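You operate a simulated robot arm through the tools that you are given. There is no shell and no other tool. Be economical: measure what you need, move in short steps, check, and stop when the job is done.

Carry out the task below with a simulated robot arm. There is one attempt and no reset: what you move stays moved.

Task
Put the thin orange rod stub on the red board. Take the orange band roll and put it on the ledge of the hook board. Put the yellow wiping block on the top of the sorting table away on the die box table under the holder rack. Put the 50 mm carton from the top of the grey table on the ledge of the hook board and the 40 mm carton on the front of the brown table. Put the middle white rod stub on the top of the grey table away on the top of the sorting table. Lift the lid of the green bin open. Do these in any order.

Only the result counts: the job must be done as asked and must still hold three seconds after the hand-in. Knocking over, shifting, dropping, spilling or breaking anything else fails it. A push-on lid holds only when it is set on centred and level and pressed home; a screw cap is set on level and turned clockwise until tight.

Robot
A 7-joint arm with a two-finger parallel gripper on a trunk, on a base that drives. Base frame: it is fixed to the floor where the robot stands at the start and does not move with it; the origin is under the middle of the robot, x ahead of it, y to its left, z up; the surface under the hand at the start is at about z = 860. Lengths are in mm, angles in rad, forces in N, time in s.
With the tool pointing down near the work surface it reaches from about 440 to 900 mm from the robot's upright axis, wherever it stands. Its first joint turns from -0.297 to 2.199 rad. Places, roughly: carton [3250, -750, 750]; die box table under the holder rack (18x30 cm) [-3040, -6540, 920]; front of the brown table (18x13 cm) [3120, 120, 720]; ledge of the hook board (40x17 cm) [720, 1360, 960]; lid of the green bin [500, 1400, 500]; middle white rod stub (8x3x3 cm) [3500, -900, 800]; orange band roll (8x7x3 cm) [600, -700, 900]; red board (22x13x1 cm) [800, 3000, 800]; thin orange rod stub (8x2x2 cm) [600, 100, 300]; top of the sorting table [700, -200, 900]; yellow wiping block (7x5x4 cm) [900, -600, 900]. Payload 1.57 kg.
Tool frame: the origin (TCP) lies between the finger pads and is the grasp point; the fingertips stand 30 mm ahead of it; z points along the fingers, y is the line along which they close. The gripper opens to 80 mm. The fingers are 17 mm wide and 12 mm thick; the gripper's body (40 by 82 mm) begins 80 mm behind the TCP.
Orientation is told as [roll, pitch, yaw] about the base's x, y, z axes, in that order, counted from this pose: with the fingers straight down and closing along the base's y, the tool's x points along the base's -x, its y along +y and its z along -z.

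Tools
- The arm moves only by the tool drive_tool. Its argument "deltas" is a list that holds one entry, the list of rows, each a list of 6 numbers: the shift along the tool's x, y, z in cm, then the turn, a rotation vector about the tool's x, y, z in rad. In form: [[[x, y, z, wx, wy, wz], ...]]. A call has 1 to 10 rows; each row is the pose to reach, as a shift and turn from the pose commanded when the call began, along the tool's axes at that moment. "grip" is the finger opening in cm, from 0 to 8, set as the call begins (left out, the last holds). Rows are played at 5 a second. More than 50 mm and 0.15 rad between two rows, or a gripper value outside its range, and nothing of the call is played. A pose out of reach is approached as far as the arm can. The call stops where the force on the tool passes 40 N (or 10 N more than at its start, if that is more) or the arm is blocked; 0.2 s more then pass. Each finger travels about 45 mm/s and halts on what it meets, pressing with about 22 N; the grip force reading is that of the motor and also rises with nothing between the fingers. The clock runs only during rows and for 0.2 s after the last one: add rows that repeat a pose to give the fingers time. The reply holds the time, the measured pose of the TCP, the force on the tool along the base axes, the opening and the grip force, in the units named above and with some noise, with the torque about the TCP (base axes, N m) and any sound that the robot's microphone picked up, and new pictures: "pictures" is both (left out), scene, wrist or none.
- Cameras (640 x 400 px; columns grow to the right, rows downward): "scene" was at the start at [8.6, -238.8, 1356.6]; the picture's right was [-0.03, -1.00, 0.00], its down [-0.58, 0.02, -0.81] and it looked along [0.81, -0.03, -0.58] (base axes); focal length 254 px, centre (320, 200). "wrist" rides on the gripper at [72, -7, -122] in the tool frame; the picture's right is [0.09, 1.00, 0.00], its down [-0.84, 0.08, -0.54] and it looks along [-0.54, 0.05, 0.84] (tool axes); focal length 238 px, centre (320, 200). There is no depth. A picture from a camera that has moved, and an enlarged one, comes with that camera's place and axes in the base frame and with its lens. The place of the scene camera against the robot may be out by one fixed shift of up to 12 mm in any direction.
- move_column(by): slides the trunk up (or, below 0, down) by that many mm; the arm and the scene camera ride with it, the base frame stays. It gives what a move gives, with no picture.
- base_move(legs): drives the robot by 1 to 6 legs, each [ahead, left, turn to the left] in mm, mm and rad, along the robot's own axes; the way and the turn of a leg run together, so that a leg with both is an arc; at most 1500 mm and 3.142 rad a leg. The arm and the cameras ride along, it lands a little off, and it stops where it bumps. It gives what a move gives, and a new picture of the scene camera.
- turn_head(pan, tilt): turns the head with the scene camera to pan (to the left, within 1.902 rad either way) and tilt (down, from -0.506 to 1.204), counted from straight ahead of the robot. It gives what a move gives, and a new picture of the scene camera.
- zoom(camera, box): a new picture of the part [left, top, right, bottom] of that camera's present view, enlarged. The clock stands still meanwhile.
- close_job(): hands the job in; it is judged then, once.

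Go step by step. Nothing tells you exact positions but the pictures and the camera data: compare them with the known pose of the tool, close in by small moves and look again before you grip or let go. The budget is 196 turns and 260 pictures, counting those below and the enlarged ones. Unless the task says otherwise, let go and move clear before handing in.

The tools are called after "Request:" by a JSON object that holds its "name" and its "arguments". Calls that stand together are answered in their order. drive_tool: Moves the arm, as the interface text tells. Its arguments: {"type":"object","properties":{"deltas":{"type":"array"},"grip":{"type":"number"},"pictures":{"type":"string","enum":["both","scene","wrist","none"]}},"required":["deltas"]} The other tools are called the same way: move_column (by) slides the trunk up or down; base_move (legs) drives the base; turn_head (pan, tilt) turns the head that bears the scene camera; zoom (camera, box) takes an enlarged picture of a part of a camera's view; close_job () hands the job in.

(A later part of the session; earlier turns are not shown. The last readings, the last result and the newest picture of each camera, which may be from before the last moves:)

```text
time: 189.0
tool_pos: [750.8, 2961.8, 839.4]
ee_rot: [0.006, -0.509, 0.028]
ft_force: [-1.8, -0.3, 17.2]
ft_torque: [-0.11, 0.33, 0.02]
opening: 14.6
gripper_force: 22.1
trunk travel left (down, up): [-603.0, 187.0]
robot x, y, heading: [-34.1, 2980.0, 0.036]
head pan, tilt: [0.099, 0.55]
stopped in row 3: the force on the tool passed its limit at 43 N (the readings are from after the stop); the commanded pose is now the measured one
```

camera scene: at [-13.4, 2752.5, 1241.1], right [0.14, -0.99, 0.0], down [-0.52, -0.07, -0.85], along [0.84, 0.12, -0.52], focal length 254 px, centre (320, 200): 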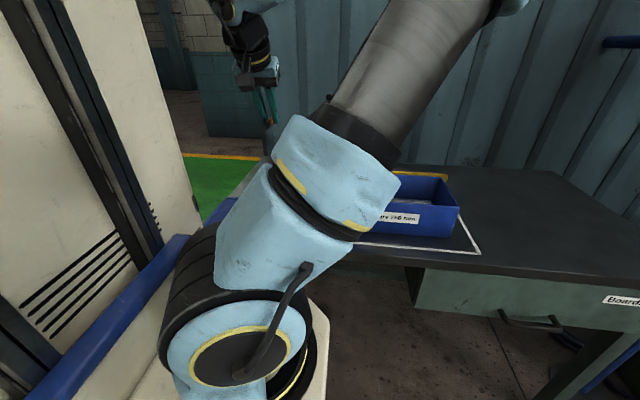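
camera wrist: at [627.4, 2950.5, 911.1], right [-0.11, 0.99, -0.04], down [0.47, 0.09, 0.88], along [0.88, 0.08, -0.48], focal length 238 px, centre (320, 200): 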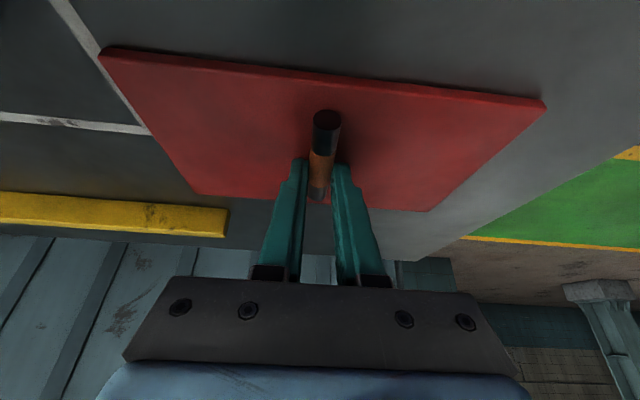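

Request:
{"name": "drive_tool", "arguments": {"deltas": [[[-0.05, 0, -0.1, 0, 0, 0], [-0.05, 0, -0.1, 0, 0, 0], [-0.05, 0, -0.1, 0, 0, 0]]], "grip": 3, "pictures": "wrist"}}

```text
time: 189.8
tool_pos: [750.2, 2962.0, 838.5]
ee_rot: [0.007, -0.507, 0.027]
ft_force: [2.4, 7.0, 16.3]
ft_torque: [0.05, -0.19, 0.07]
opening: 25.7
gripper_force: 0.0
trunk travel left (down, up): [-603.0, 187.0]
robot x, y, heading: [-35.3, 2980.3, 0.04]
head pan, tilt: [0.099, 0.55]
camera wrist: at [627.8, 2951.6, 910.2], right [-0.11, 0.99, -0.04], down [0.46, 0.09, 0.88], along [0.88, 0.08, -0.47], focal length 238 px, centre (320, 200)
```

wrist: 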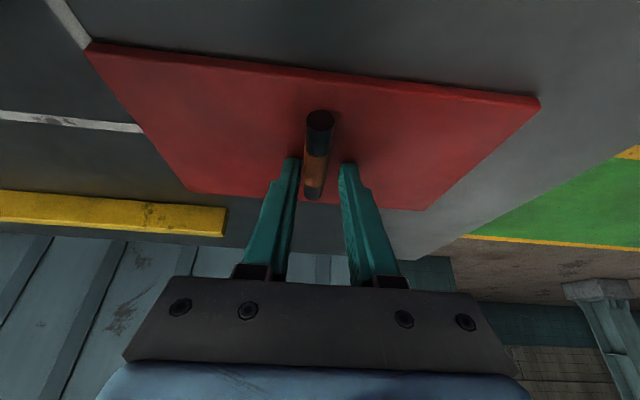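

Request:
{"name": "drive_tool", "arguments": {"deltas": [[[-0.5, 0, -0.9, 0, 0, 0], [-1.9, 0, -3.5, 0, 0, 0], [-3, 0, -6.5, 0, 0, 0], [-3, 0, -10.5, 0, 0, 0], [-3, 0, -14.5, 0, 0, 0], [-3, 0, -19, 0, 0, 0]]], "pictures": "wrist"}}

```text
time: 191.2
tool_pos: [682.9, 2959.5, 1017.9]
ee_rot: [0.007, -0.506, 0.028]
ft_force: [0.5, 0.5, 0.2]
ft_torque: [-0.03, 0.03, -0.05]
opening: 29.7
gripper_force: 0.0
trunk travel left (down, up): [-603.0, 187.0]
robot x, y, heading: [-33.4, 2978.0, 0.042]
head pan, tilt: [0.099, 0.55]
camera wrist: at [561.1, 2949.5, 1089.3], right [-0.11, 0.99, -0.04], down [0.47, 0.09, 0.88], along [0.88, 0.08, -0.47], focal length 238 px, centre (320, 200)
```

wrist: 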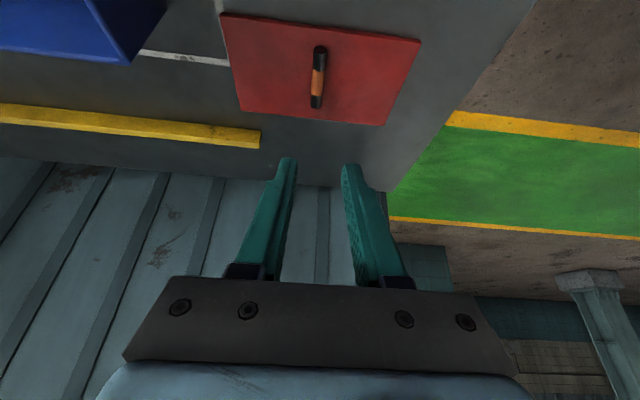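

Stub is on the board. I straighten the tool, retract, and drive back right to the sorting table for the yellow block.

Request:
{"name": "drive_tool", "arguments": {"deltas": [[[0, 0, -1, 0, 0.14, 0], [0, 0, -1, 0, 0.28, 0], [0, 0, -1, 0, 0.42, 0], [0, 0, -1, 0, 0.505, 0]]], "grip": 8, "pictures": "none"}}

Request:
{"name": "drive_tool", "arguments": {"deltas": [[[4.5, 0, -2, 0, 0, 0], [9, 0, -4, 0, 0, -0.03], [13, 0, -6, 0, 0, -0.03]]], "pictures": "none"}}

Request:
{"name": "base_move", "arguments": {"legs": [[-200, 0, -0.04], [0, -1450, 0], [0, -1450, 0]]}}

```text
time: 192.2
tool_pos: [678.7, 2957.2, 1027.2]
ee_rot: [0.005, -0.001, 0.029]
ft_force: [-0.1, 0.4, -0.3]
ft_torque: [0.0, -0.02, -0.03]
opening: 80.0
gripper_force: 0.0
trunk travel left (down, up): [-603.0, 187.0]
robot x, y, heading: [-31.8, 2979.6, 0.039]
head pan, tilt: [0.099, 0.55]
```

```text
time: 193.0
tool_pos: [550.1, 2954.2, 1086.6]
ee_rot: [0.004, -0.002, 0.059]
ft_force: [0.5, -0.1, 0.5]
ft_torque: [0.01, 0.06, 0.0]
opening: 80.2
gripper_force: 0.0
trunk travel left (down, up): [-603.0, 187.0]
robot x, y, heading: [-29.6, 2978.5, 0.037]
head pan, tilt: [0.099, 0.55]
```

```text
time: 208.1
tool_pos: [310.1, 27.4, 1086.8]
ee_rot: [0.007, 0.0, -0.023]
ft_force: [0.4, 0.4, -0.4]
ft_torque: [0.01, 0.01, 0.0]
opening: 80.5
gripper_force: 0.1
trunk travel left (down, up): [-603.0, 187.0]
robot x, y, heading: [-266.0, 100.2, -0.042]
head pan, tilt: [0.099, 0.55]
stopped in leg 3: the robot was blocked; the commanded pose is now the measured one
camera scene: at [-267.1, -126.6, 1241.1], right [0.06, -1.0, 0.0], down [-0.52, -0.03, -0.85], along [0.85, 0.05, -0.52], focal length 254 px, centre (320, 200)
```

scene: 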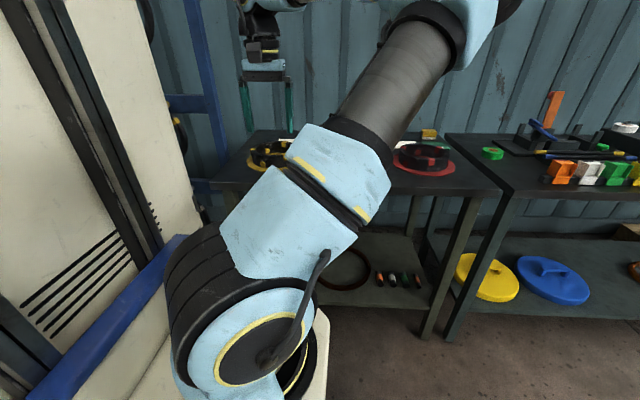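

Request:
{"name": "base_move", "arguments": {"legs": [[280, 0, 0.042], [0, -640, 0]]}}

Request:
{"name": "turn_head", "arguments": {"pan": 0.0, "tilt": 0.65}}

Request:
{"name": "zoom", "arguments": {"camera": "wrist", "box": [0, 0, 640, 400]}}

```text
time: 208.8
tool_pos: [311.9, 23.6, 1086.3]
ee_rot: [0.007, -0.002, -0.027]
ft_force: [-1.2, 1.0, 0.0]
ft_torque: [0.01, 0.0, 0.02]
opening: 80.0
gripper_force: 0.0
trunk travel left (down, up): [-603.0, 187.0]
robot x, y, heading: [-263.6, 98.7, -0.045]
head pan, tilt: [0.099, 0.55]
stopped in leg 1: the robot was blocked; the commanded pose is now the measured one
camera scene: at [-265.0, -127.8, 1241.1], right [0.05, -1.0, 0.0], down [-0.52, -0.03, -0.85], along [0.85, 0.05, -0.52], focal length 254 px, centre (320, 200)
```

scene: 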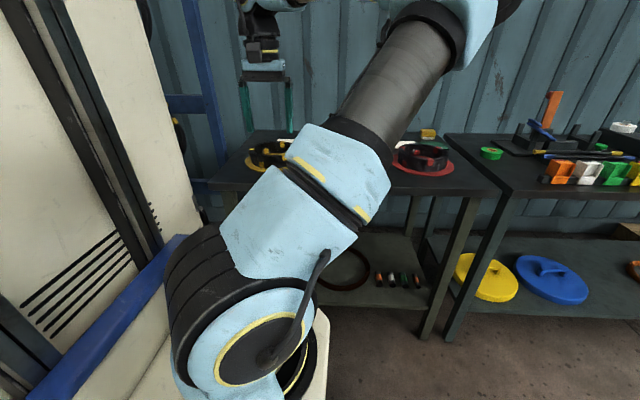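

```text
time: 209.5
tool_pos: [310.8, 24.8, 1086.2]
ee_rot: [0.006, -0.001, -0.028]
ft_force: [0.6, 0.6, 0.2]
ft_torque: [-0.04, 0.0, 0.01]
opening: 80.3
gripper_force: 0.1
trunk travel left (down, up): [-603.0, 187.0]
robot x, y, heading: [-264.1, 99.6, -0.049]
head pan, tilt: [0.0, 0.649]
camera scene: at [-267.9, -136.6, 1232.4], right [-0.05, -1.0, 0.0], down [-0.6, 0.03, -0.8], along [0.8, -0.04, -0.6], focal length 254 px, centre (320, 200)
```

scene: 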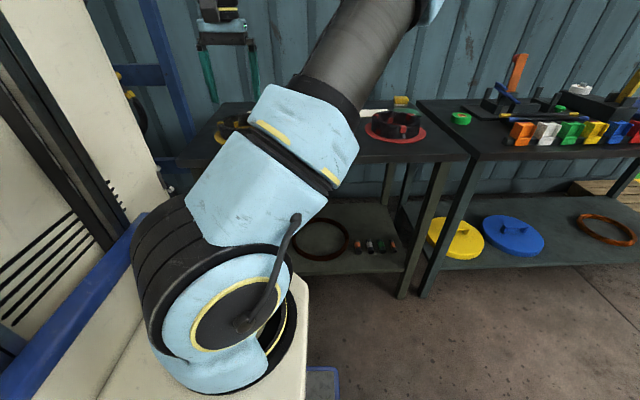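

```text
1.00 times, centred on (320, 200) of wrist (not enlarged: the box is as wide or as high as the picture)
camera zoom: at [239.4, 19.0, 1207.7], right [-0.07, 1.0, 0.01], down [0.84, 0.05, 0.54], along [0.54, 0.04, -0.84], focal length 238 px, centre (320, 200)
```

zoom: 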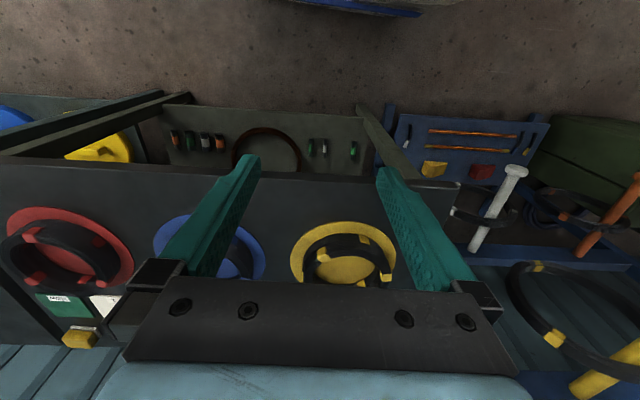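

Request:
{"name": "base_move", "arguments": {"legs": [[0, 60, 0], [240, 0, 0], [0, 0, 0.045], [0, -620, 0]]}}

```text
time: 215.3
tool_pos: [557.4, -522.8, 1086.5]
ee_rot: [0.004, -0.001, 0.01]
ft_force: [0.1, -0.2, 0.2]
ft_torque: [0.01, 0.0, 0.0]
opening: 79.7
gripper_force: 0.0
trunk travel left (down, up): [-603.0, 187.0]
robot x, y, heading: [-23.3, -465.5, -0.01]
head pan, tilt: [0.0, 0.649]
camera scene: at [-16.5, -704.9, 1232.3], right [-0.01, -1.0, 0.0], down [-0.6, 0.01, -0.8], along [0.8, -0.01, -0.6], focal length 254 px, centre (320, 200)
```

scene: 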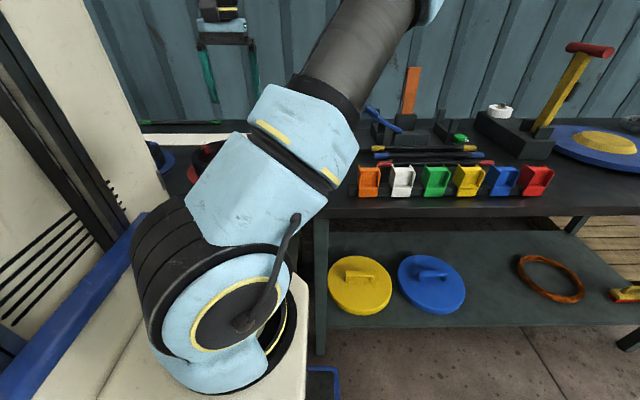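

Request:
{"name": "base_move", "arguments": {"legs": [[0, -60, 0], [100, 0, 0]]}}

Request:
{"name": "drive_tool", "arguments": {"deltas": [[[-4.5, 0, 0, 0, 0, 0], [-9, 0, 0, 0, 0, 0], [-13.5, 0, 2, 0, 0, 0], [-18, 0, 4, 0, 0, 0]]], "pictures": "wrist"}}

```text
time: 217.1
tool_pos: [628.3, -577.2, 1087.3]
ee_rot: [0.006, -0.004, 0.025]
ft_force: [-1.0, -0.1, 0.0]
ft_torque: [-0.01, 0.0, -0.02]
opening: 80.0
gripper_force: 0.0
trunk travel left (down, up): [-603.0, 187.0]
robot x, y, heading: [47.2, -529.1, 0.005]
head pan, tilt: [0.0, 0.649]
stopped in leg 2: the robot was blocked; the commanded pose is now the measured one
camera scene: at [57.1, -766.3, 1232.3], right [0.0, -1.0, 0.0], down [-0.6, 0.0, -0.8], along [0.8, 0.0, -0.6], focal length 254 px, centre (320, 200)
```

scene: 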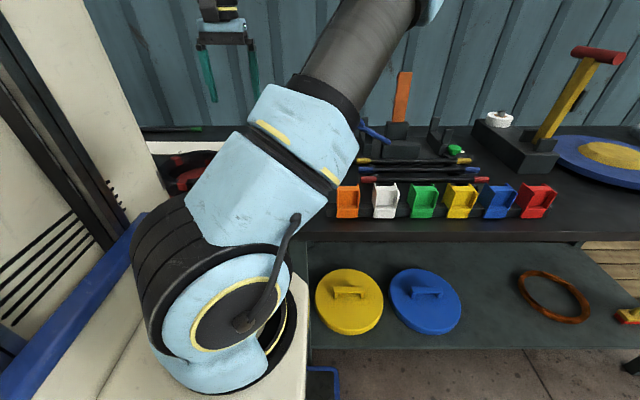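

```text
time: 218.1
tool_pos: [808.0, -572.4, 1046.6]
ee_rot: [0.006, -0.003, 0.023]
ft_force: [-0.2, 0.0, -0.8]
ft_torque: [0.01, -0.04, 0.03]
opening: 80.0
gripper_force: 0.1
trunk travel left (down, up): [-603.0, 187.0]
robot x, y, heading: [50.8, -529.8, 0.002]
head pan, tilt: [0.0, 0.649]
camera wrist: at [736.2, -582.1, 1167.4], right [-0.12, 0.99, 0.0], down [0.83, 0.1, 0.55], along [0.54, 0.07, -0.84], focal length 238 px, centre (320, 200)
```

wrist: 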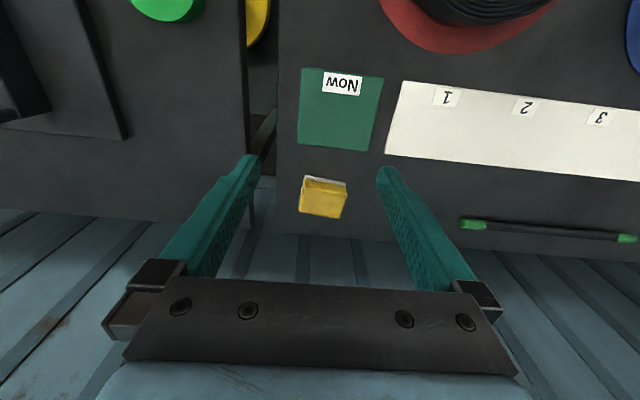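

Request:
{"name": "drive_tool", "arguments": {"deltas": [[[-4.5, 0.6, 1, 0, 0, 0], [-9, 1.2, 2, 0, 0, 0], [-9.6, 1.4, 5.5, 0, 0, 0], [-9.6, 1.4, 8.5, 0, 0, 0]]], "pictures": "wrist"}}

```text
time: 219.1
tool_pos: [903.7, -556.8, 962.2]
ee_rot: [0.006, -0.003, 0.023]
ft_force: [0.5, 0.8, 0.5]
ft_torque: [-0.03, -0.05, -0.02]
opening: 80.2
gripper_force: 0.2
trunk travel left (down, up): [-603.0, 187.0]
robot x, y, heading: [45.4, -528.6, 0.007]
head pan, tilt: [0.0, 0.649]
camera wrist: at [831.5, -564.8, 1083.7], right [-0.12, 0.99, 0.0], down [0.83, 0.1, 0.54], along [0.54, 0.07, -0.84], focal length 238 px, centre (320, 200)
```

wrist: 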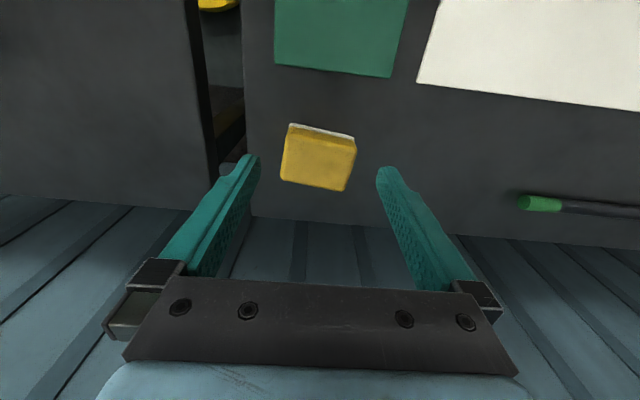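

Request:
{"name": "drive_tool", "arguments": {"deltas": [[[-0.6, 0, 3.5, 0, 0, 0], [-0.6, 0, 5.5, 0, 0, 0], [-0.6, 0, 6.5, 0, 0, 0]]], "pictures": "wrist"}}

```text
time: 219.9
tool_pos: [910.6, -555.3, 897.9]
ee_rot: [0.007, -0.003, 0.027]
ft_force: [-0.1, -0.1, -0.9]
ft_torque: [-0.02, -0.01, 0.0]
opening: 79.9
gripper_force: 0.0
trunk travel left (down, up): [-603.0, 187.0]
robot x, y, heading: [47.1, -529.6, 0.002]
head pan, tilt: [0.0, 0.649]
camera wrist: at [837.9, -563.9, 1018.9], right [-0.12, 0.99, 0.0], down [0.83, 0.1, 0.54], along [0.54, 0.07, -0.84], focal length 238 px, centre (320, 200)
```

wrist: 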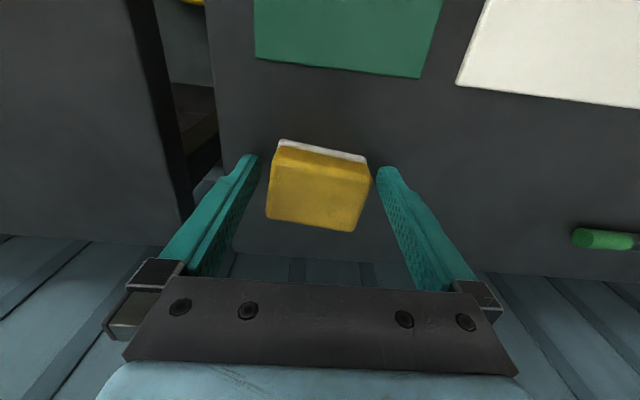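

Request:
{"name": "drive_tool", "arguments": {"deltas": [[[0, 0, 0.1, 0, 0, 0], [0, 0, 0.1, 0, 0, 0], [0, 0, 0.1, 0, 0, 0]]], "grip": 3, "pictures": "none"}}

Request:
{"name": "drive_tool", "arguments": {"deltas": [[[0, 0, -4, 0, 0, 0], [0, 0, -8, 0, 0, 0], [0, 0, -12, 0, 0, 0], [0, 0, -16, 0, 0, 0], [4.5, 0, -16, 0, 0, 0], [9, 0, -16, 0, 0, 0], [13.5, 0, -16, 0, 0, 0], [18, 0, -16, 0, 0, 0], [22.5, 0, -16, 0, 0, 0], [27, 0, -16, 0, 0, 0]]], "pictures": "wrist"}}

```text
time: 220.7
tool_pos: [909.7, -555.1, 897.5]
ee_rot: [0.007, -0.004, 0.024]
ft_force: [-0.6, -1.0, 2.4]
ft_torque: [-0.18, -0.02, -0.04]
opening: 64.0
gripper_force: 22.5
trunk travel left (down, up): [-603.0, 187.0]
robot x, y, heading: [50.3, -533.9, -0.001]
head pan, tilt: [0.0, 0.649]
```

```text
time: 222.9
tool_pos: [639.4, -561.8, 1059.2]
ee_rot: [0.005, -0.002, 0.024]
ft_force: [0.4, 0.4, -0.5]
ft_torque: [-0.02, 0.02, -0.01]
opening: 63.9
gripper_force: 22.2
trunk travel left (down, up): [-603.0, 187.0]
robot x, y, heading: [48.6, -529.3, 0.003]
head pan, tilt: [0.0, 0.649]
camera wrist: at [566.9, -570.3, 1180.0], right [-0.12, 0.99, 0.01], down [0.83, 0.09, 0.54], along [0.54, 0.07, -0.84], focal length 238 px, centre (320, 200)
```

wrist: 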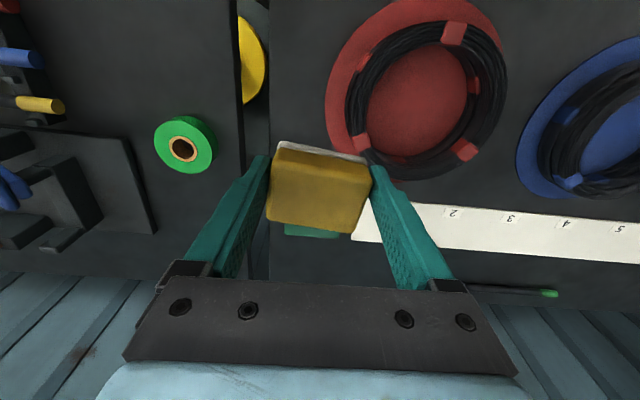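

Block held. I drive right along the aisle and look toward the die box table.

Request:
{"name": "base_move", "arguments": {"legs": [[-45, 0, 0], [0, -1450, 0]]}}

Request:
{"name": "turn_head", "arguments": {"pan": -1.85, "tilt": 0.2}}

```text
time: 230.7
tool_pos: [586.3, -2033.2, 1059.4]
ee_rot: [0.005, -0.002, 0.008]
ft_force: [-0.1, 0.5, -0.8]
ft_torque: [0.0, 0.03, 0.02]
opening: 63.2
gripper_force: 22.0
trunk travel left (down, up): [-603.0, 187.0]
robot x, y, heading: [-3.6, -1991.5, -0.01]
head pan, tilt: [0.0, 0.649]
camera scene: at [0.8, -2229.8, 1232.3], right [-0.01, -1.0, 0.0], down [-0.6, 0.01, -0.8], along [0.8, -0.01, -0.6], focal length 254 px, centre (320, 200)
```

scene: 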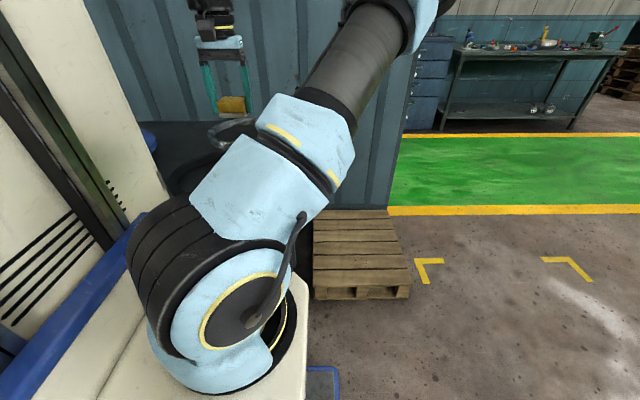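

```text
time: 232.5
tool_pos: [586.2, -2034.5, 1059.0]
ee_rot: [0.004, -0.004, 0.009]
ft_force: [-0.1, 0.0, 0.1]
ft_torque: [-0.01, 0.0, -0.04]
opening: 62.9
gripper_force: 21.8
trunk travel left (down, up): [-603.0, 187.0]
robot x, y, heading: [-3.6, -1994.8, -0.015]
head pan, tilt: [-1.85, 0.201]
camera scene: at [-112.7, -2317.9, 1273.4], right [-0.96, 0.29, 0.0], down [0.06, 0.19, -0.98], along [-0.28, -0.94, -0.2], focal length 254 px, centre (320, 200)
```

scene: 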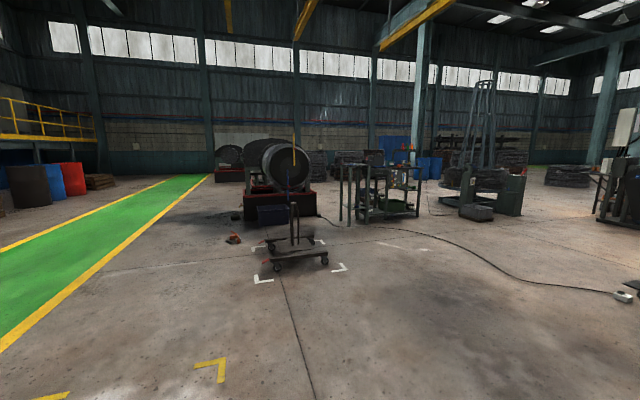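

The green rack table is ahead-left of center; I move clear, turn toward it and drive part way.

Request:
{"name": "base_move", "arguments": {"legs": [[0, -700, 0], [0, 0, -1.1], [0, 0, -1.1], [1300, 0, 0], [1000, 0, 0]]}}

Request:
{"name": "turn_head", "arguments": {"pan": -0.15, "tilt": 0.2}}

```text
time: 252.9
tool_pos: [-1677.7, -5080.2, 1058.9]
ee_rot: [0.004, -0.003, -2.136]
ft_force: [0.9, 0.2, 0.2]
ft_torque: [0.01, -0.03, -0.03]
opening: 62.0
gripper_force: 21.8
trunk travel left (down, up): [-603.0, 187.0]
robot x, y, heading: [-1319.9, -4607.8, -2.152]
head pan, tilt: [-1.85, 0.201]
camera scene: at [-1530.5, -4348.0, 1273.4], right [0.76, 0.65, 0.0], down [0.13, -0.15, -0.98], along [-0.64, 0.75, -0.2], focal length 254 px, centre (320, 200)
```

scene: 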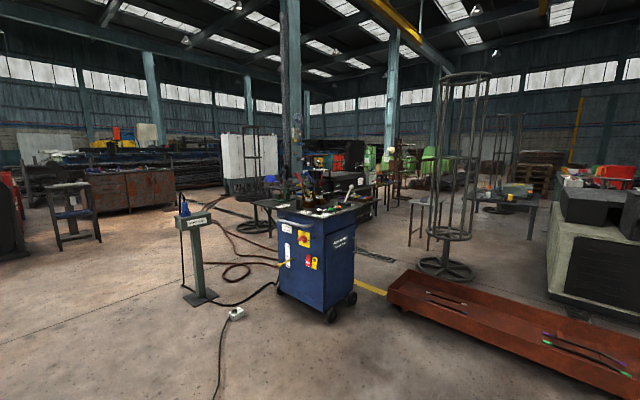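

```text
time: 254.6
tool_pos: [-1676.6, -5080.1, 1059.7]
ee_rot: [0.006, -0.005, -2.134]
ft_force: [-1.2, -0.1, -0.8]
ft_torque: [0.03, -0.01, 0.0]
opening: 61.7
gripper_force: 22.3
trunk travel left (down, up): [-603.0, 187.0]
robot x, y, heading: [-1324.2, -4607.2, -2.152]
head pan, tilt: [-0.15, 0.201]
camera scene: at [-1532.5, -4487.9, 1273.4], right [-0.74, 0.67, 0.0], down [0.13, 0.15, -0.98], along [-0.66, -0.73, -0.2], focal length 254 px, centre (320, 200)
```

scene: 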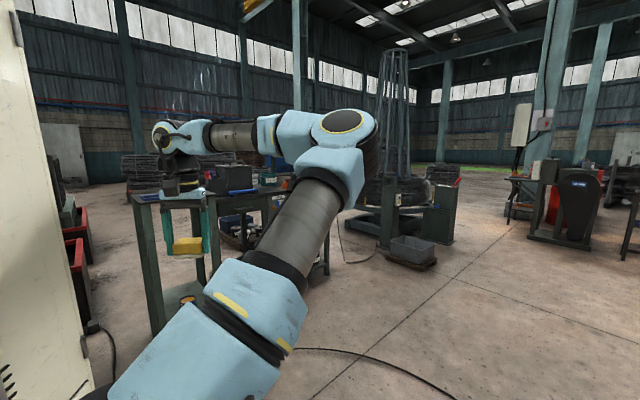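

Request:
{"name": "base_move", "arguments": {"legs": [[0, 0, 0.45]]}}

Request:
{"name": "turn_head", "arguments": {"pan": -0.5, "tilt": 0.3}}

Request:
{"name": "zoom", "arguments": {"camera": "scene", "box": [200, 100, 440, 250]}}

```text
time: 256.3
tool_pos: [-1437.5, -5187.5, 1059.4]
ee_rot: [0.006, -0.004, -1.687]
ft_force: [-0.1, -1.1, -0.6]
ft_torque: [0.0, 0.01, 0.02]
opening: 61.8
gripper_force: 22.0
trunk travel left (down, up): [-603.0, 187.0]
robot x, y, heading: [-1322.0, -4607.2, -1.709]
head pan, tilt: [-0.15, 0.201]
camera scene: at [-1565.6, -4590.8, 1273.4], right [-0.96, 0.28, 0.0], down [0.06, 0.19, -0.98], along [-0.28, -0.94, -0.2], focal length 254 px, centre (320, 200)
```

scene: 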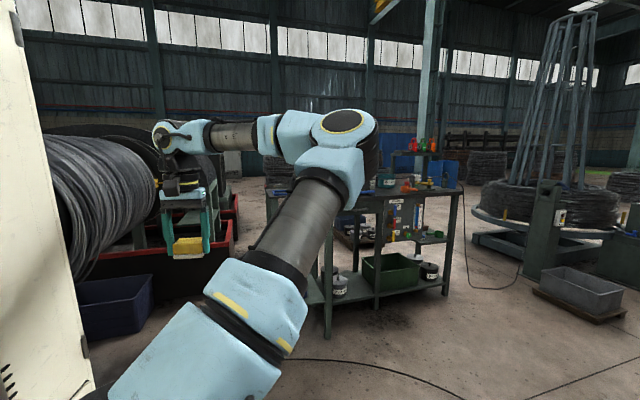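

```text
time: 257.1
tool_pos: [-1438.1, -5186.6, 1059.4]
ee_rot: [0.004, -0.002, -1.687]
ft_force: [0.3, 0.3, -1.2]
ft_torque: [-0.03, 0.01, -0.01]
opening: 61.6
gripper_force: 22.2
trunk travel left (down, up): [-603.0, 187.0]
robot x, y, heading: [-1324.8, -4605.0, -1.708]
head pan, tilt: [-0.499, 0.3]
camera scene: at [-1594.6, -4576.6, 1264.1], right [-0.8, 0.59, 0.0], down [0.18, 0.24, -0.96], along [-0.57, -0.77, -0.3], focal length 254 px, centre (320, 200)
```

scene: 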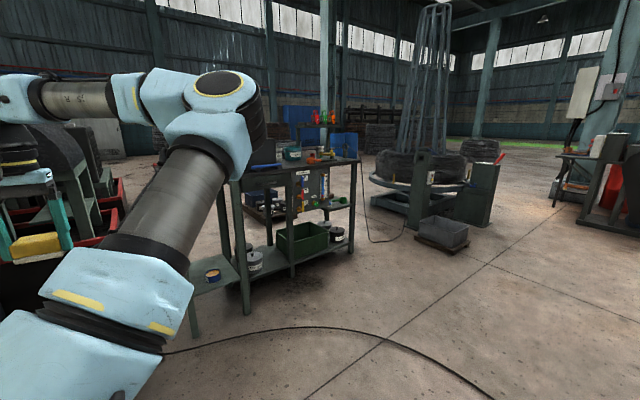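

```text
2.67 times, centred on (320, 175) of scene
camera zoom: at [-1594.6, -4576.6, 1264.1], right [-0.8, 0.59, 0.0], down [0.18, 0.24, -0.96], along [-0.57, -0.77, -0.3], focal length 678 px, centre (320, 267)
```

zoom: 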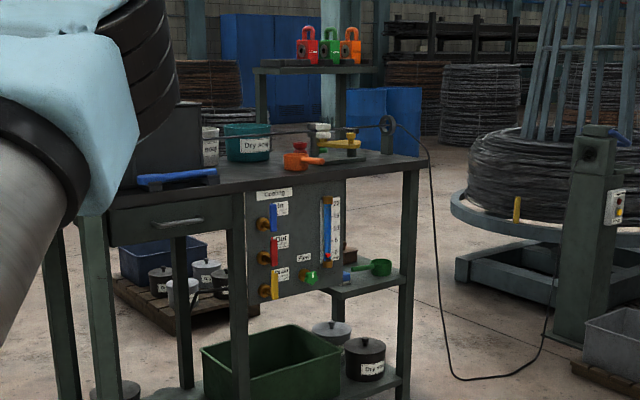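

The table (near edge y≈-6420, x −2220…−3470) carries the rack; target spot about (-3040, -6540) beneath it. I strafe right in front of it.

Request:
{"name": "base_move", "arguments": {"legs": [[0, 0, 0.137], [0, -1400, 0], [500, 0, 0]]}}

Request:
{"name": "turn_head", "arguments": {"pan": 0.0, "tilt": 0.4}}

```text
time: 267.2
tool_pos: [-2757.1, -5688.5, 1059.2]
ee_rot: [0.004, -0.004, -1.568]
ft_force: [0.2, -0.7, -0.6]
ft_torque: [0.01, 0.0, 0.03]
opening: 61.6
gripper_force: 21.8
trunk travel left (down, up): [-603.0, 187.0]
robot x, y, heading: [-2711.7, -5099.9, -1.586]
head pan, tilt: [-0.499, 0.3]
camera scene: at [-2987.0, -5101.0, 1264.1], right [-0.87, 0.49, 0.0], down [0.15, 0.26, -0.96], along [-0.47, -0.83, -0.3], focal length 254 px, centre (320, 200)
```

scene: 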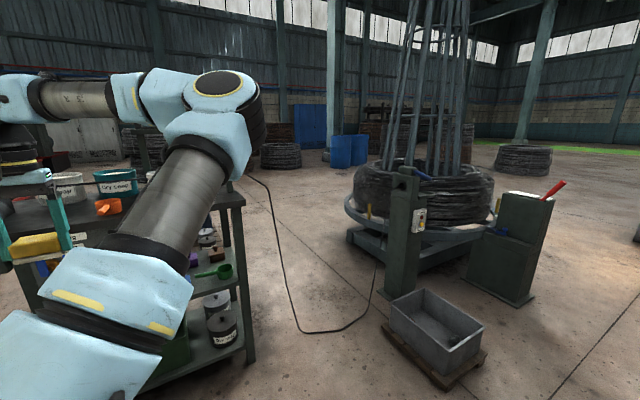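

```text
time: 268.1
tool_pos: [-2756.9, -5687.9, 1058.8]
ee_rot: [0.004, -0.004, -1.567]
ft_force: [-0.6, -0.6, -1.3]
ft_torque: [0.01, 0.02, -0.02]
opening: 61.5
gripper_force: 22.1
trunk travel left (down, up): [-603.0, 187.0]
robot x, y, heading: [-2711.0, -5100.6, -1.589]
head pan, tilt: [0.0, 0.4]
camera scene: at [-2942.6, -5112.5, 1254.9], right [-1.0, 0.02, 0.0], down [0.01, 0.39, -0.92], along [-0.02, -0.92, -0.39], focal length 254 px, centre (320, 200)
```

scene: 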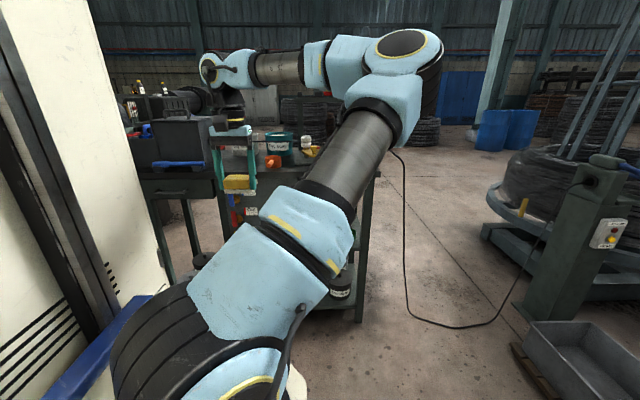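

Request:
{"name": "zoom", "arguments": {"camera": "wrist", "box": [0, 0, 640, 400]}}

Request:
{"name": "turn_head", "arguments": {"pan": 0.35, "tilt": 0.3}}

```text
1.00 times, centred on (320, 200) of wrist (not enlarged: the box is as wide or as high as the picture)
camera zoom: at [-2764.8, -5615.4, 1180.3], right [1.0, 0.1, 0.01], down [0.08, -0.83, 0.54], along [0.06, -0.54, -0.84], focal length 238 px, centre (320, 200)
```

zoom: 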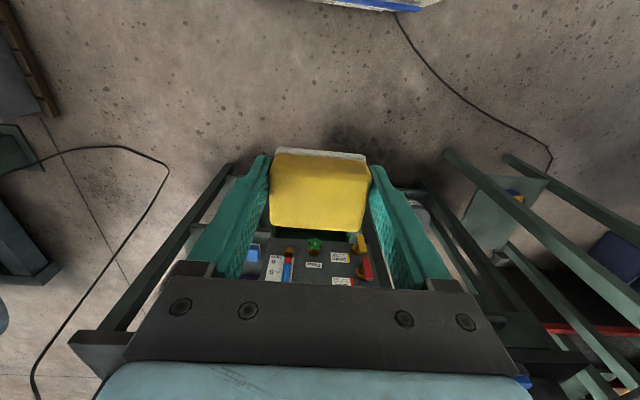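

```text
time: 269.0
tool_pos: [-2757.6, -5688.4, 1060.3]
ee_rot: [0.006, -0.004, -1.567]
ft_force: [0.7, 0.0, -1.1]
ft_torque: [0.03, -0.02, 0.04]
opening: 61.5
gripper_force: 21.7
trunk travel left (down, up): [-603.0, 187.0]
robot x, y, heading: [-2714.4, -5095.7, -1.594]
head pan, tilt: [0.351, 0.3]
camera scene: at [-2910.4, -5108.1, 1264.1], right [-0.95, -0.33, 0.0], down [-0.1, 0.28, -0.96], along [0.31, -0.9, -0.3], focal length 254 px, centre (320, 200)
```

scene: 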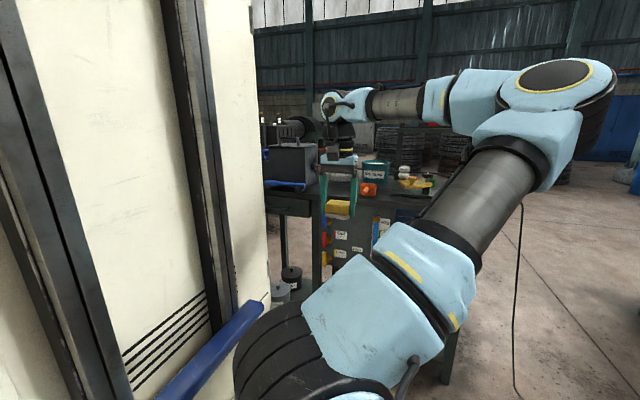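

Request:
{"name": "base_move", "arguments": {"legs": [[0, 0, 0.9]]}}

Request:
{"name": "turn_head", "arguments": {"pan": -0.95, "tilt": 0.25}}

Request:
{"name": "zoom", "arguments": {"camera": "scene", "box": [230, 90, 470, 240]}}

```text
time: 271.7
tool_pos: [-2280.7, -5501.5, 1059.1]
ee_rot: [0.007, -0.005, -0.673]
ft_force: [0.1, 0.2, -0.1]
ft_torque: [0.0, 0.03, -0.05]
opening: 61.4
gripper_force: 21.7
trunk travel left (down, up): [-603.0, 187.0]
robot x, y, heading: [-2712.2, -5097.2, -0.696]
head pan, tilt: [0.351, 0.3]
camera scene: at [-2833.1, -5261.0, 1264.1], right [-0.34, -0.94, 0.0], down [-0.28, 0.1, -0.96], along [0.9, -0.32, -0.3], focal length 254 px, centre (320, 200)
```

scene: 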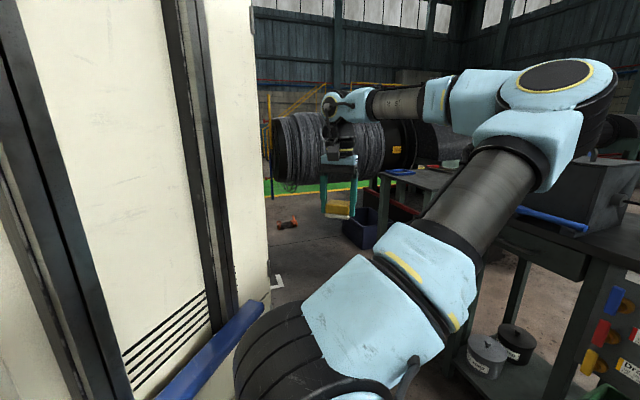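

```text
time: 273.1
tool_pos: [-2280.7, -5501.0, 1059.2]
ee_rot: [0.006, -0.004, -0.674]
ft_force: [-0.2, -0.3, -0.4]
ft_torque: [-0.01, 0.02, 0.0]
opening: 61.4
gripper_force: 22.1
trunk travel left (down, up): [-603.0, 187.0]
robot x, y, heading: [-2713.8, -5095.6, -0.697]
head pan, tilt: [-0.949, 0.25]
camera scene: at [-2927.8, -5322.6, 1268.8], right [-1.0, 0.07, 0.0], down [0.02, 0.25, -0.97], along [-0.07, -0.97, -0.25], focal length 254 px, centre (320, 200)
```

scene: 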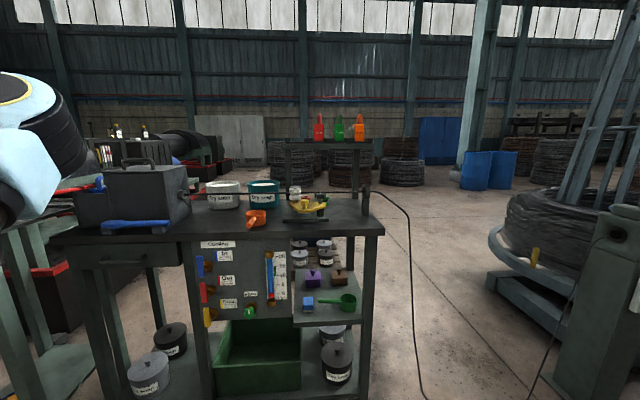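

```text
2.67 times, centred on (350, 165) of scene
camera zoom: at [-2927.8, -5322.6, 1268.8], right [-1.0, 0.07, 0.0], down [0.02, 0.25, -0.97], along [-0.07, -0.97, -0.25], focal length 678 px, centre (240, 293)
```

zoom: 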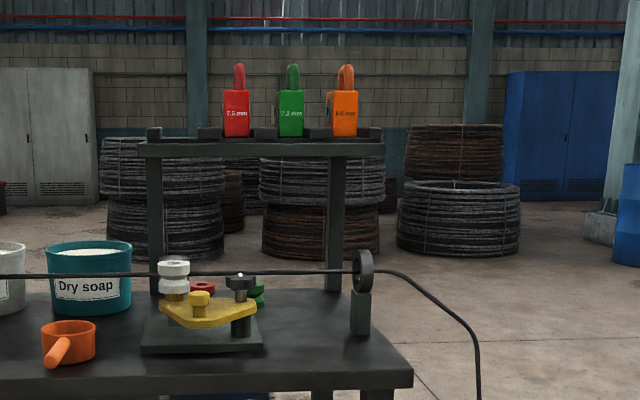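

Request:
{"name": "zoom", "arguments": {"camera": "scene", "box": [270, 130, 390, 235]}}

Request:
{"name": "move_column", "arguments": {"by": 187}}

Request:
{"name": "turn_head", "arguments": {"pan": -0.95, "tilt": 0.35}}

Request:
{"name": "zoom", "arguments": {"camera": "scene", "box": [250, 110, 410, 235]}}

```text
3.81 times, centred on (330, 182) of scene
camera zoom: at [-2927.8, -5322.6, 1268.8], right [-1.0, 0.07, 0.0], down [0.02, 0.25, -0.97], along [-0.07, -0.97, -0.25], focal length 969 px, centre (282, 267)
```

zoom: 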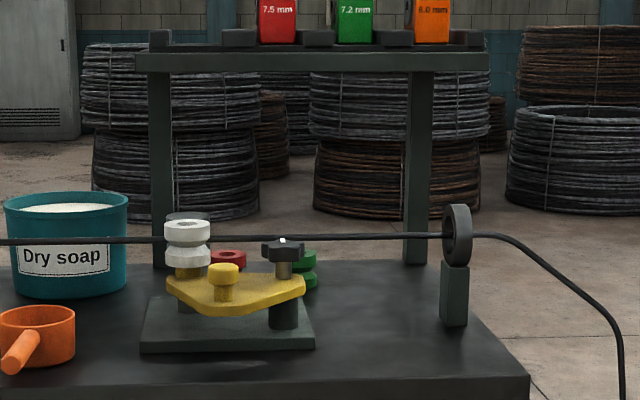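

```text
time: 275.2
tool_pos: [-2281.5, -5500.5, 1245.9]
ee_rot: [0.005, -0.005, -0.674]
ft_force: [-0.2, -0.7, -0.4]
ft_torque: [-0.01, -0.01, -0.01]
opening: 61.5
gripper_force: 22.4
trunk travel left (down, up): [-790.0, 0.0]
robot x, y, heading: [-2710.6, -5103.4, -0.695]
head pan, tilt: [-0.949, 0.25]
```

```text
time: 275.9
tool_pos: [-2280.7, -5501.5, 1246.7]
ee_rot: [0.004, -0.004, -0.674]
ft_force: [0.8, 0.3, -1.1]
ft_torque: [0.0, 0.02, -0.01]
opening: 61.5
gripper_force: 22.2
trunk travel left (down, up): [-790.0, 0.0]
robot x, y, heading: [-2719.3, -5095.3, -0.692]
head pan, tilt: [-0.949, 0.351]
camera scene: at [-2927.8, -5322.4, 1446.4], right [-1.0, 0.07, 0.0], down [0.03, 0.34, -0.94], along [-0.07, -0.94, -0.34], focal length 254 px, centre (320, 200)
```

scene: 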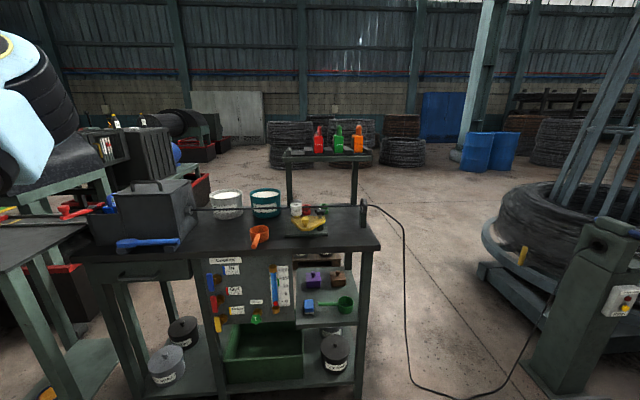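

```text
3.20 times, centred on (330, 172) of scene
camera zoom: at [-2927.8, -5322.4, 1446.4], right [-1.0, 0.07, 0.0], down [0.03, 0.34, -0.94], along [-0.07, -0.94, -0.34], focal length 814 px, centre (288, 288)
```

zoom: 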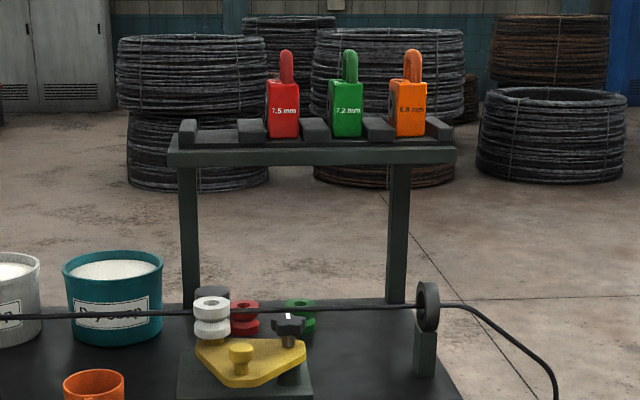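

Now I see it: the rack stands at the table's back edge, the wire straightener is at x −2860…−3045, and a wire runs at z≈1030, y≈−6395. I'll set the block at about (-3092, -6555), beside/behind the straightener under the rack. First position the base.

Request:
{"name": "base_move", "arguments": {"legs": [[0, 0, -0.877], [0, -340, 0], [600, 0, 0]]}}

Request:
{"name": "drive_tool", "arguments": {"deltas": [[[0, 0, 0, 0, 0, 0]]], "pictures": "wrist"}}

```text
time: 283.4
tool_pos: [-3090.1, -6283.9, 1245.3]
ee_rot: [0.007, -0.005, -1.548]
ft_force: [0.1, -0.2, -0.6]
ft_torque: [0.01, -0.01, -0.01]
opening: 61.3
gripper_force: 22.1
trunk travel left (down, up): [-790.0, 0.0]
robot x, y, heading: [-3057.3, -5691.3, -1.569]
head pan, tilt: [-0.949, 0.351]
camera scene: at [-3362.6, -5674.4, 1446.4], right [-0.58, 0.81, 0.0], down [0.28, 0.2, -0.94], along [-0.76, -0.55, -0.34], focal length 254 px, centre (320, 200)
```

scene: 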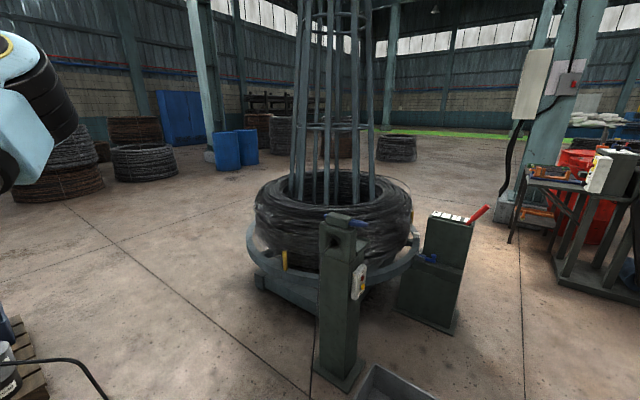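

```text
time: 283.8
tool_pos: [-3089.7, -6285.2, 1246.6]
ee_rot: [0.004, -0.003, -1.551]
ft_force: [1.0, -0.6, 0.2]
ft_torque: [-0.02, 0.02, -0.02]
opening: 61.5
gripper_force: 21.6
trunk travel left (down, up): [-790.0, 0.0]
robot x, y, heading: [-3057.6, -5695.4, -1.572]
head pan, tilt: [-0.949, 0.351]
camera wrist: at [-3099.7, -6212.5, 1367.3], right [0.99, 0.11, 0.01], down [0.09, -0.83, 0.54], along [0.07, -0.54, -0.84], focal length 238 px, centre (320, 200)
```

wrist: 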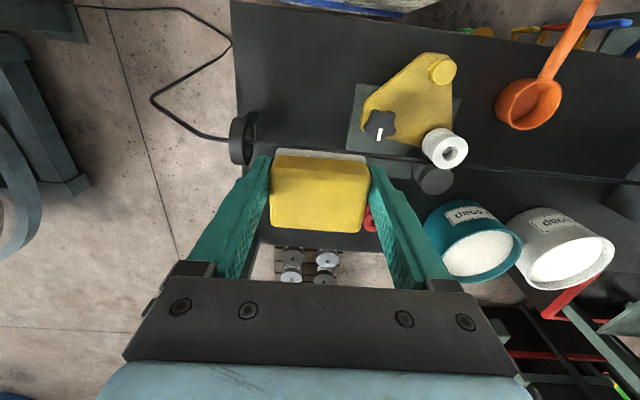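

The table top is nearer z≈940. I move the base up, then bring the block over (-3097, -6500).

Request:
{"name": "base_move", "arguments": {"legs": [[80, 0, 0]]}}

Request:
{"name": "drive_tool", "arguments": {"deltas": [[[0, 0, 4, 0, 0, 0], [0, 0, 8, 0, 0, 0], [-4, 0, 9, 0, 0, 0], [-8, 0, 9, 0, 0, 0], [-12, 0, 9, 0, 0, 0]]], "pictures": "wrist"}}

```text
time: 285.0
tool_pos: [-3091.1, -6363.5, 1246.2]
ee_rot: [0.005, -0.002, -1.547]
ft_force: [-0.8, -0.5, -0.8]
ft_torque: [0.01, 0.02, -0.01]
opening: 61.3
gripper_force: 22.0
trunk travel left (down, up): [-790.0, 0.0]
robot x, y, heading: [-3057.0, -5770.5, -1.567]
head pan, tilt: [-0.949, 0.351]
stopped in leg 1: the robot was blocked; the commanded pose is now the measured one
camera scene: at [-3363.1, -5753.1, 1446.4], right [-0.58, 0.81, 0.0], down [0.28, 0.2, -0.94], along [-0.76, -0.55, -0.34], focal length 254 px, centre (320, 200)
```

scene: 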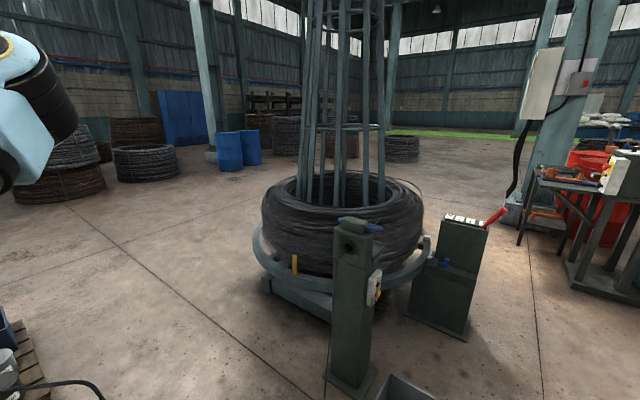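

```text
time: 286.2
tool_pos: [-3088.7, -6456.1, 1157.3]
ee_rot: [-0.001, 0.017, -1.539]
ft_force: [-6.8, 20.2, 6.2]
ft_torque: [-2.08, -0.75, -0.12]
opening: 61.4
gripper_force: 22.1
trunk travel left (down, up): [-790.0, 0.0]
robot x, y, heading: [-3058.9, -5775.2, -1.57]
head pan, tilt: [-0.949, 0.351]
stopped in row 5: the force on the tool passed its limit at 92 N (the readings are from after the stop); the commanded pose is now the measured one
camera wrist: at [-3097.7, -6385.6, 1279.6], right [0.99, 0.12, 0.0], down [0.1, -0.84, 0.53], along [0.07, -0.53, -0.85], focal length 238 px, centre (320, 200)
```

wrist: 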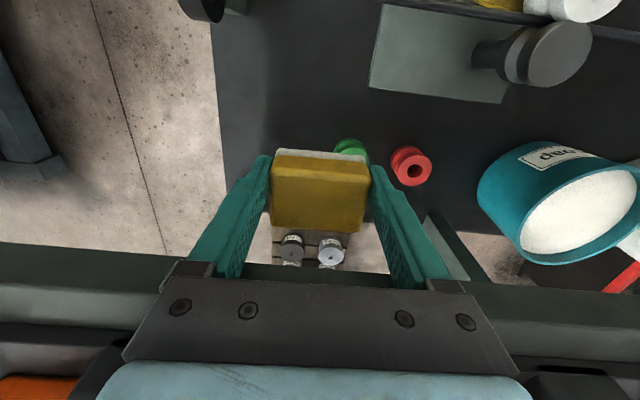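

The gripper touched the rack shelf. I back off at once and check the rack.

Request:
{"name": "drive_tool", "arguments": {"deltas": [[[4, 0, 0, 0, 0, 0], [8, 0, 0, 0, 0, 0]]], "pictures": "wrist"}}

Request:
{"name": "turn_head", "arguments": {"pan": 0.1, "tilt": 0.4}}

```text
time: 286.8
tool_pos: [-3090.1, -6378.6, 1156.7]
ee_rot: [0.0, 0.016, -1.541]
ft_force: [0.0, -1.1, -1.3]
ft_torque: [0.04, 0.03, 0.02]
opening: 61.2
gripper_force: 21.9
trunk travel left (down, up): [-790.0, 0.0]
robot x, y, heading: [-3060.4, -5771.0, -1.568]
head pan, tilt: [-0.949, 0.351]
camera wrist: at [-3099.1, -6308.5, 1279.4], right [0.99, 0.12, 0.0], down [0.1, -0.84, 0.53], along [0.06, -0.53, -0.85], focal length 238 px, centre (320, 200)
```

wrist: 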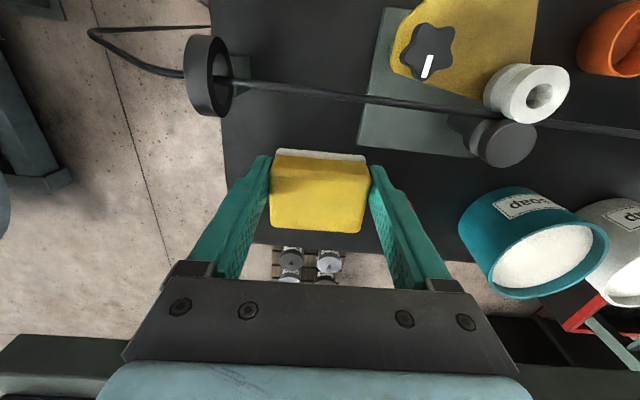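

```text
time: 288.1
tool_pos: [-3090.8, -6378.5, 1156.6]
ee_rot: [0.0, 0.015, -1.542]
ft_force: [-0.5, -0.1, -0.4]
ft_torque: [0.04, -0.01, -0.01]
opening: 61.5
gripper_force: 21.8
trunk travel left (down, up): [-790.0, 0.0]
robot x, y, heading: [-3060.0, -5774.6, -1.569]
head pan, tilt: [0.099, 0.4]
camera scene: at [-3278.3, -5790.8, 1441.8], right [-0.99, -0.1, 0.0], down [-0.04, 0.39, -0.92], along [0.09, -0.92, -0.39], focal length 254 px, centre (320, 200)
```

scene: 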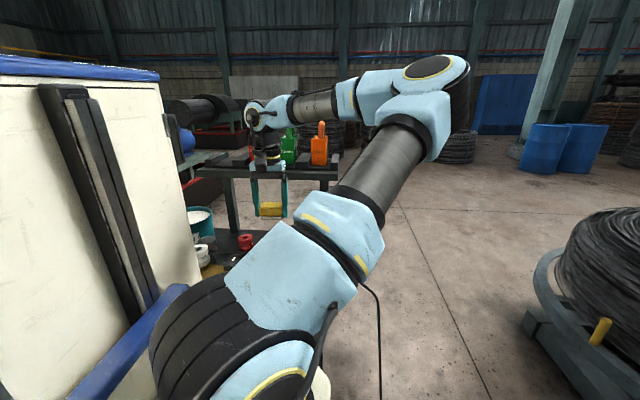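

Request:
{"name": "drive_tool", "arguments": {"deltas": [[[-1.7, -1.3, 1, 0, 0, 0], [-3.3, -2.6, 4, 0, 0, 0], [-3.3, -2.6, 8, 0, 0, 0], [-3.3, -2.6, 12, 0, 0, 0]]], "pictures": "wrist"}}

```text
time: 289.1
tool_pos: [-3115.8, -6411.6, 1035.7]
ee_rot: [0.0, 0.014, -1.541]
ft_force: [-0.1, 0.5, -0.3]
ft_torque: [-0.02, -0.02, 0.02]
opening: 61.4
gripper_force: 21.9
trunk travel left (down, up): [-790.0, 0.0]
robot x, y, heading: [-3061.3, -5774.6, -1.573]
head pan, tilt: [0.099, 0.4]
camera wrist: at [-3125.2, -6340.7, 1158.0], right [0.99, 0.12, 0.0], down [0.1, -0.84, 0.53], along [0.06, -0.53, -0.85], focal length 238 px, centre (320, 200)
```

wrist: 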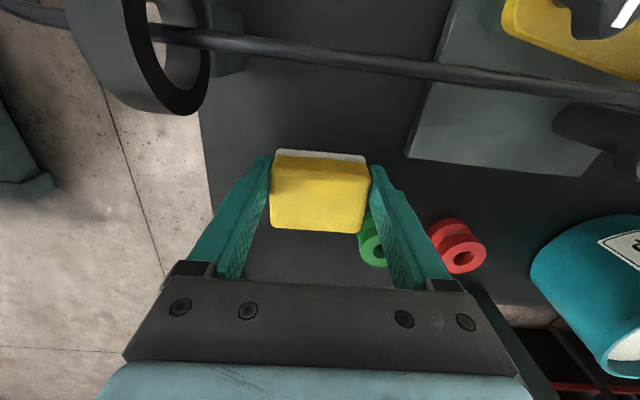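

Request:
{"name": "drive_tool", "arguments": {"deltas": [[[0, 0, 2.5, 0, 0, 0], [0, 0, 4.5, 0, 0, 0], [0, 0, 5.2, 0, 0, 0], [0, 0, 5.6, 0, 0, 0]]], "pictures": "none"}}

Request:
{"name": "drive_tool", "arguments": {"deltas": [[[0, 0, 0.3, 0, 0, 0], [0, 0, 0.6, 0, 0, 0], [0, 0, 0.9, 0, 0, 0]]], "pictures": "wrist"}}

```text
time: 290.1
tool_pos: [-3116.7, -6408.4, 980.4]
ee_rot: [0.0, 0.014, -1.539]
ft_force: [0.0, -0.6, -0.7]
ft_torque: [0.04, 0.03, 0.0]
opening: 61.5
gripper_force: 22.4
trunk travel left (down, up): [-790.0, 0.0]
robot x, y, heading: [-3055.6, -5771.6, -1.574]
head pan, tilt: [0.099, 0.4]
```

```text
time: 290.9
tool_pos: [-3116.2, -6409.3, 972.5]
ee_rot: [0.001, 0.013, -1.54]
ft_force: [-0.4, 0.0, -1.8]
ft_torque: [0.03, 0.0, -0.01]
opening: 61.6
gripper_force: 21.7
trunk travel left (down, up): [-790.0, 0.0]
robot x, y, heading: [-3059.0, -5774.6, -1.57]
head pan, tilt: [0.099, 0.4]
camera wrist: at [-3124.9, -6339.0, 1094.1], right [0.99, 0.12, 0.0], down [0.1, -0.84, 0.53], along [0.06, -0.53, -0.85], focal length 238 px, centre (320, 200)
```

wrist: 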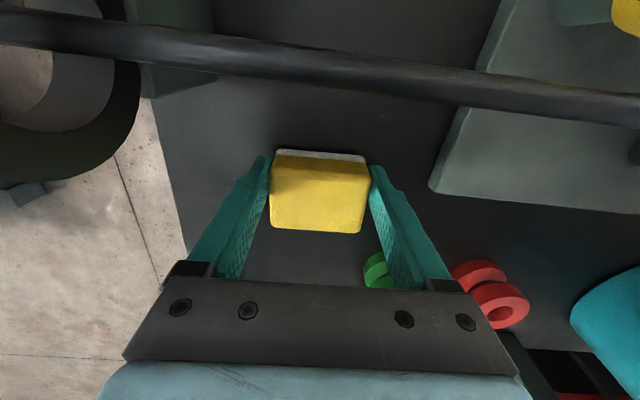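

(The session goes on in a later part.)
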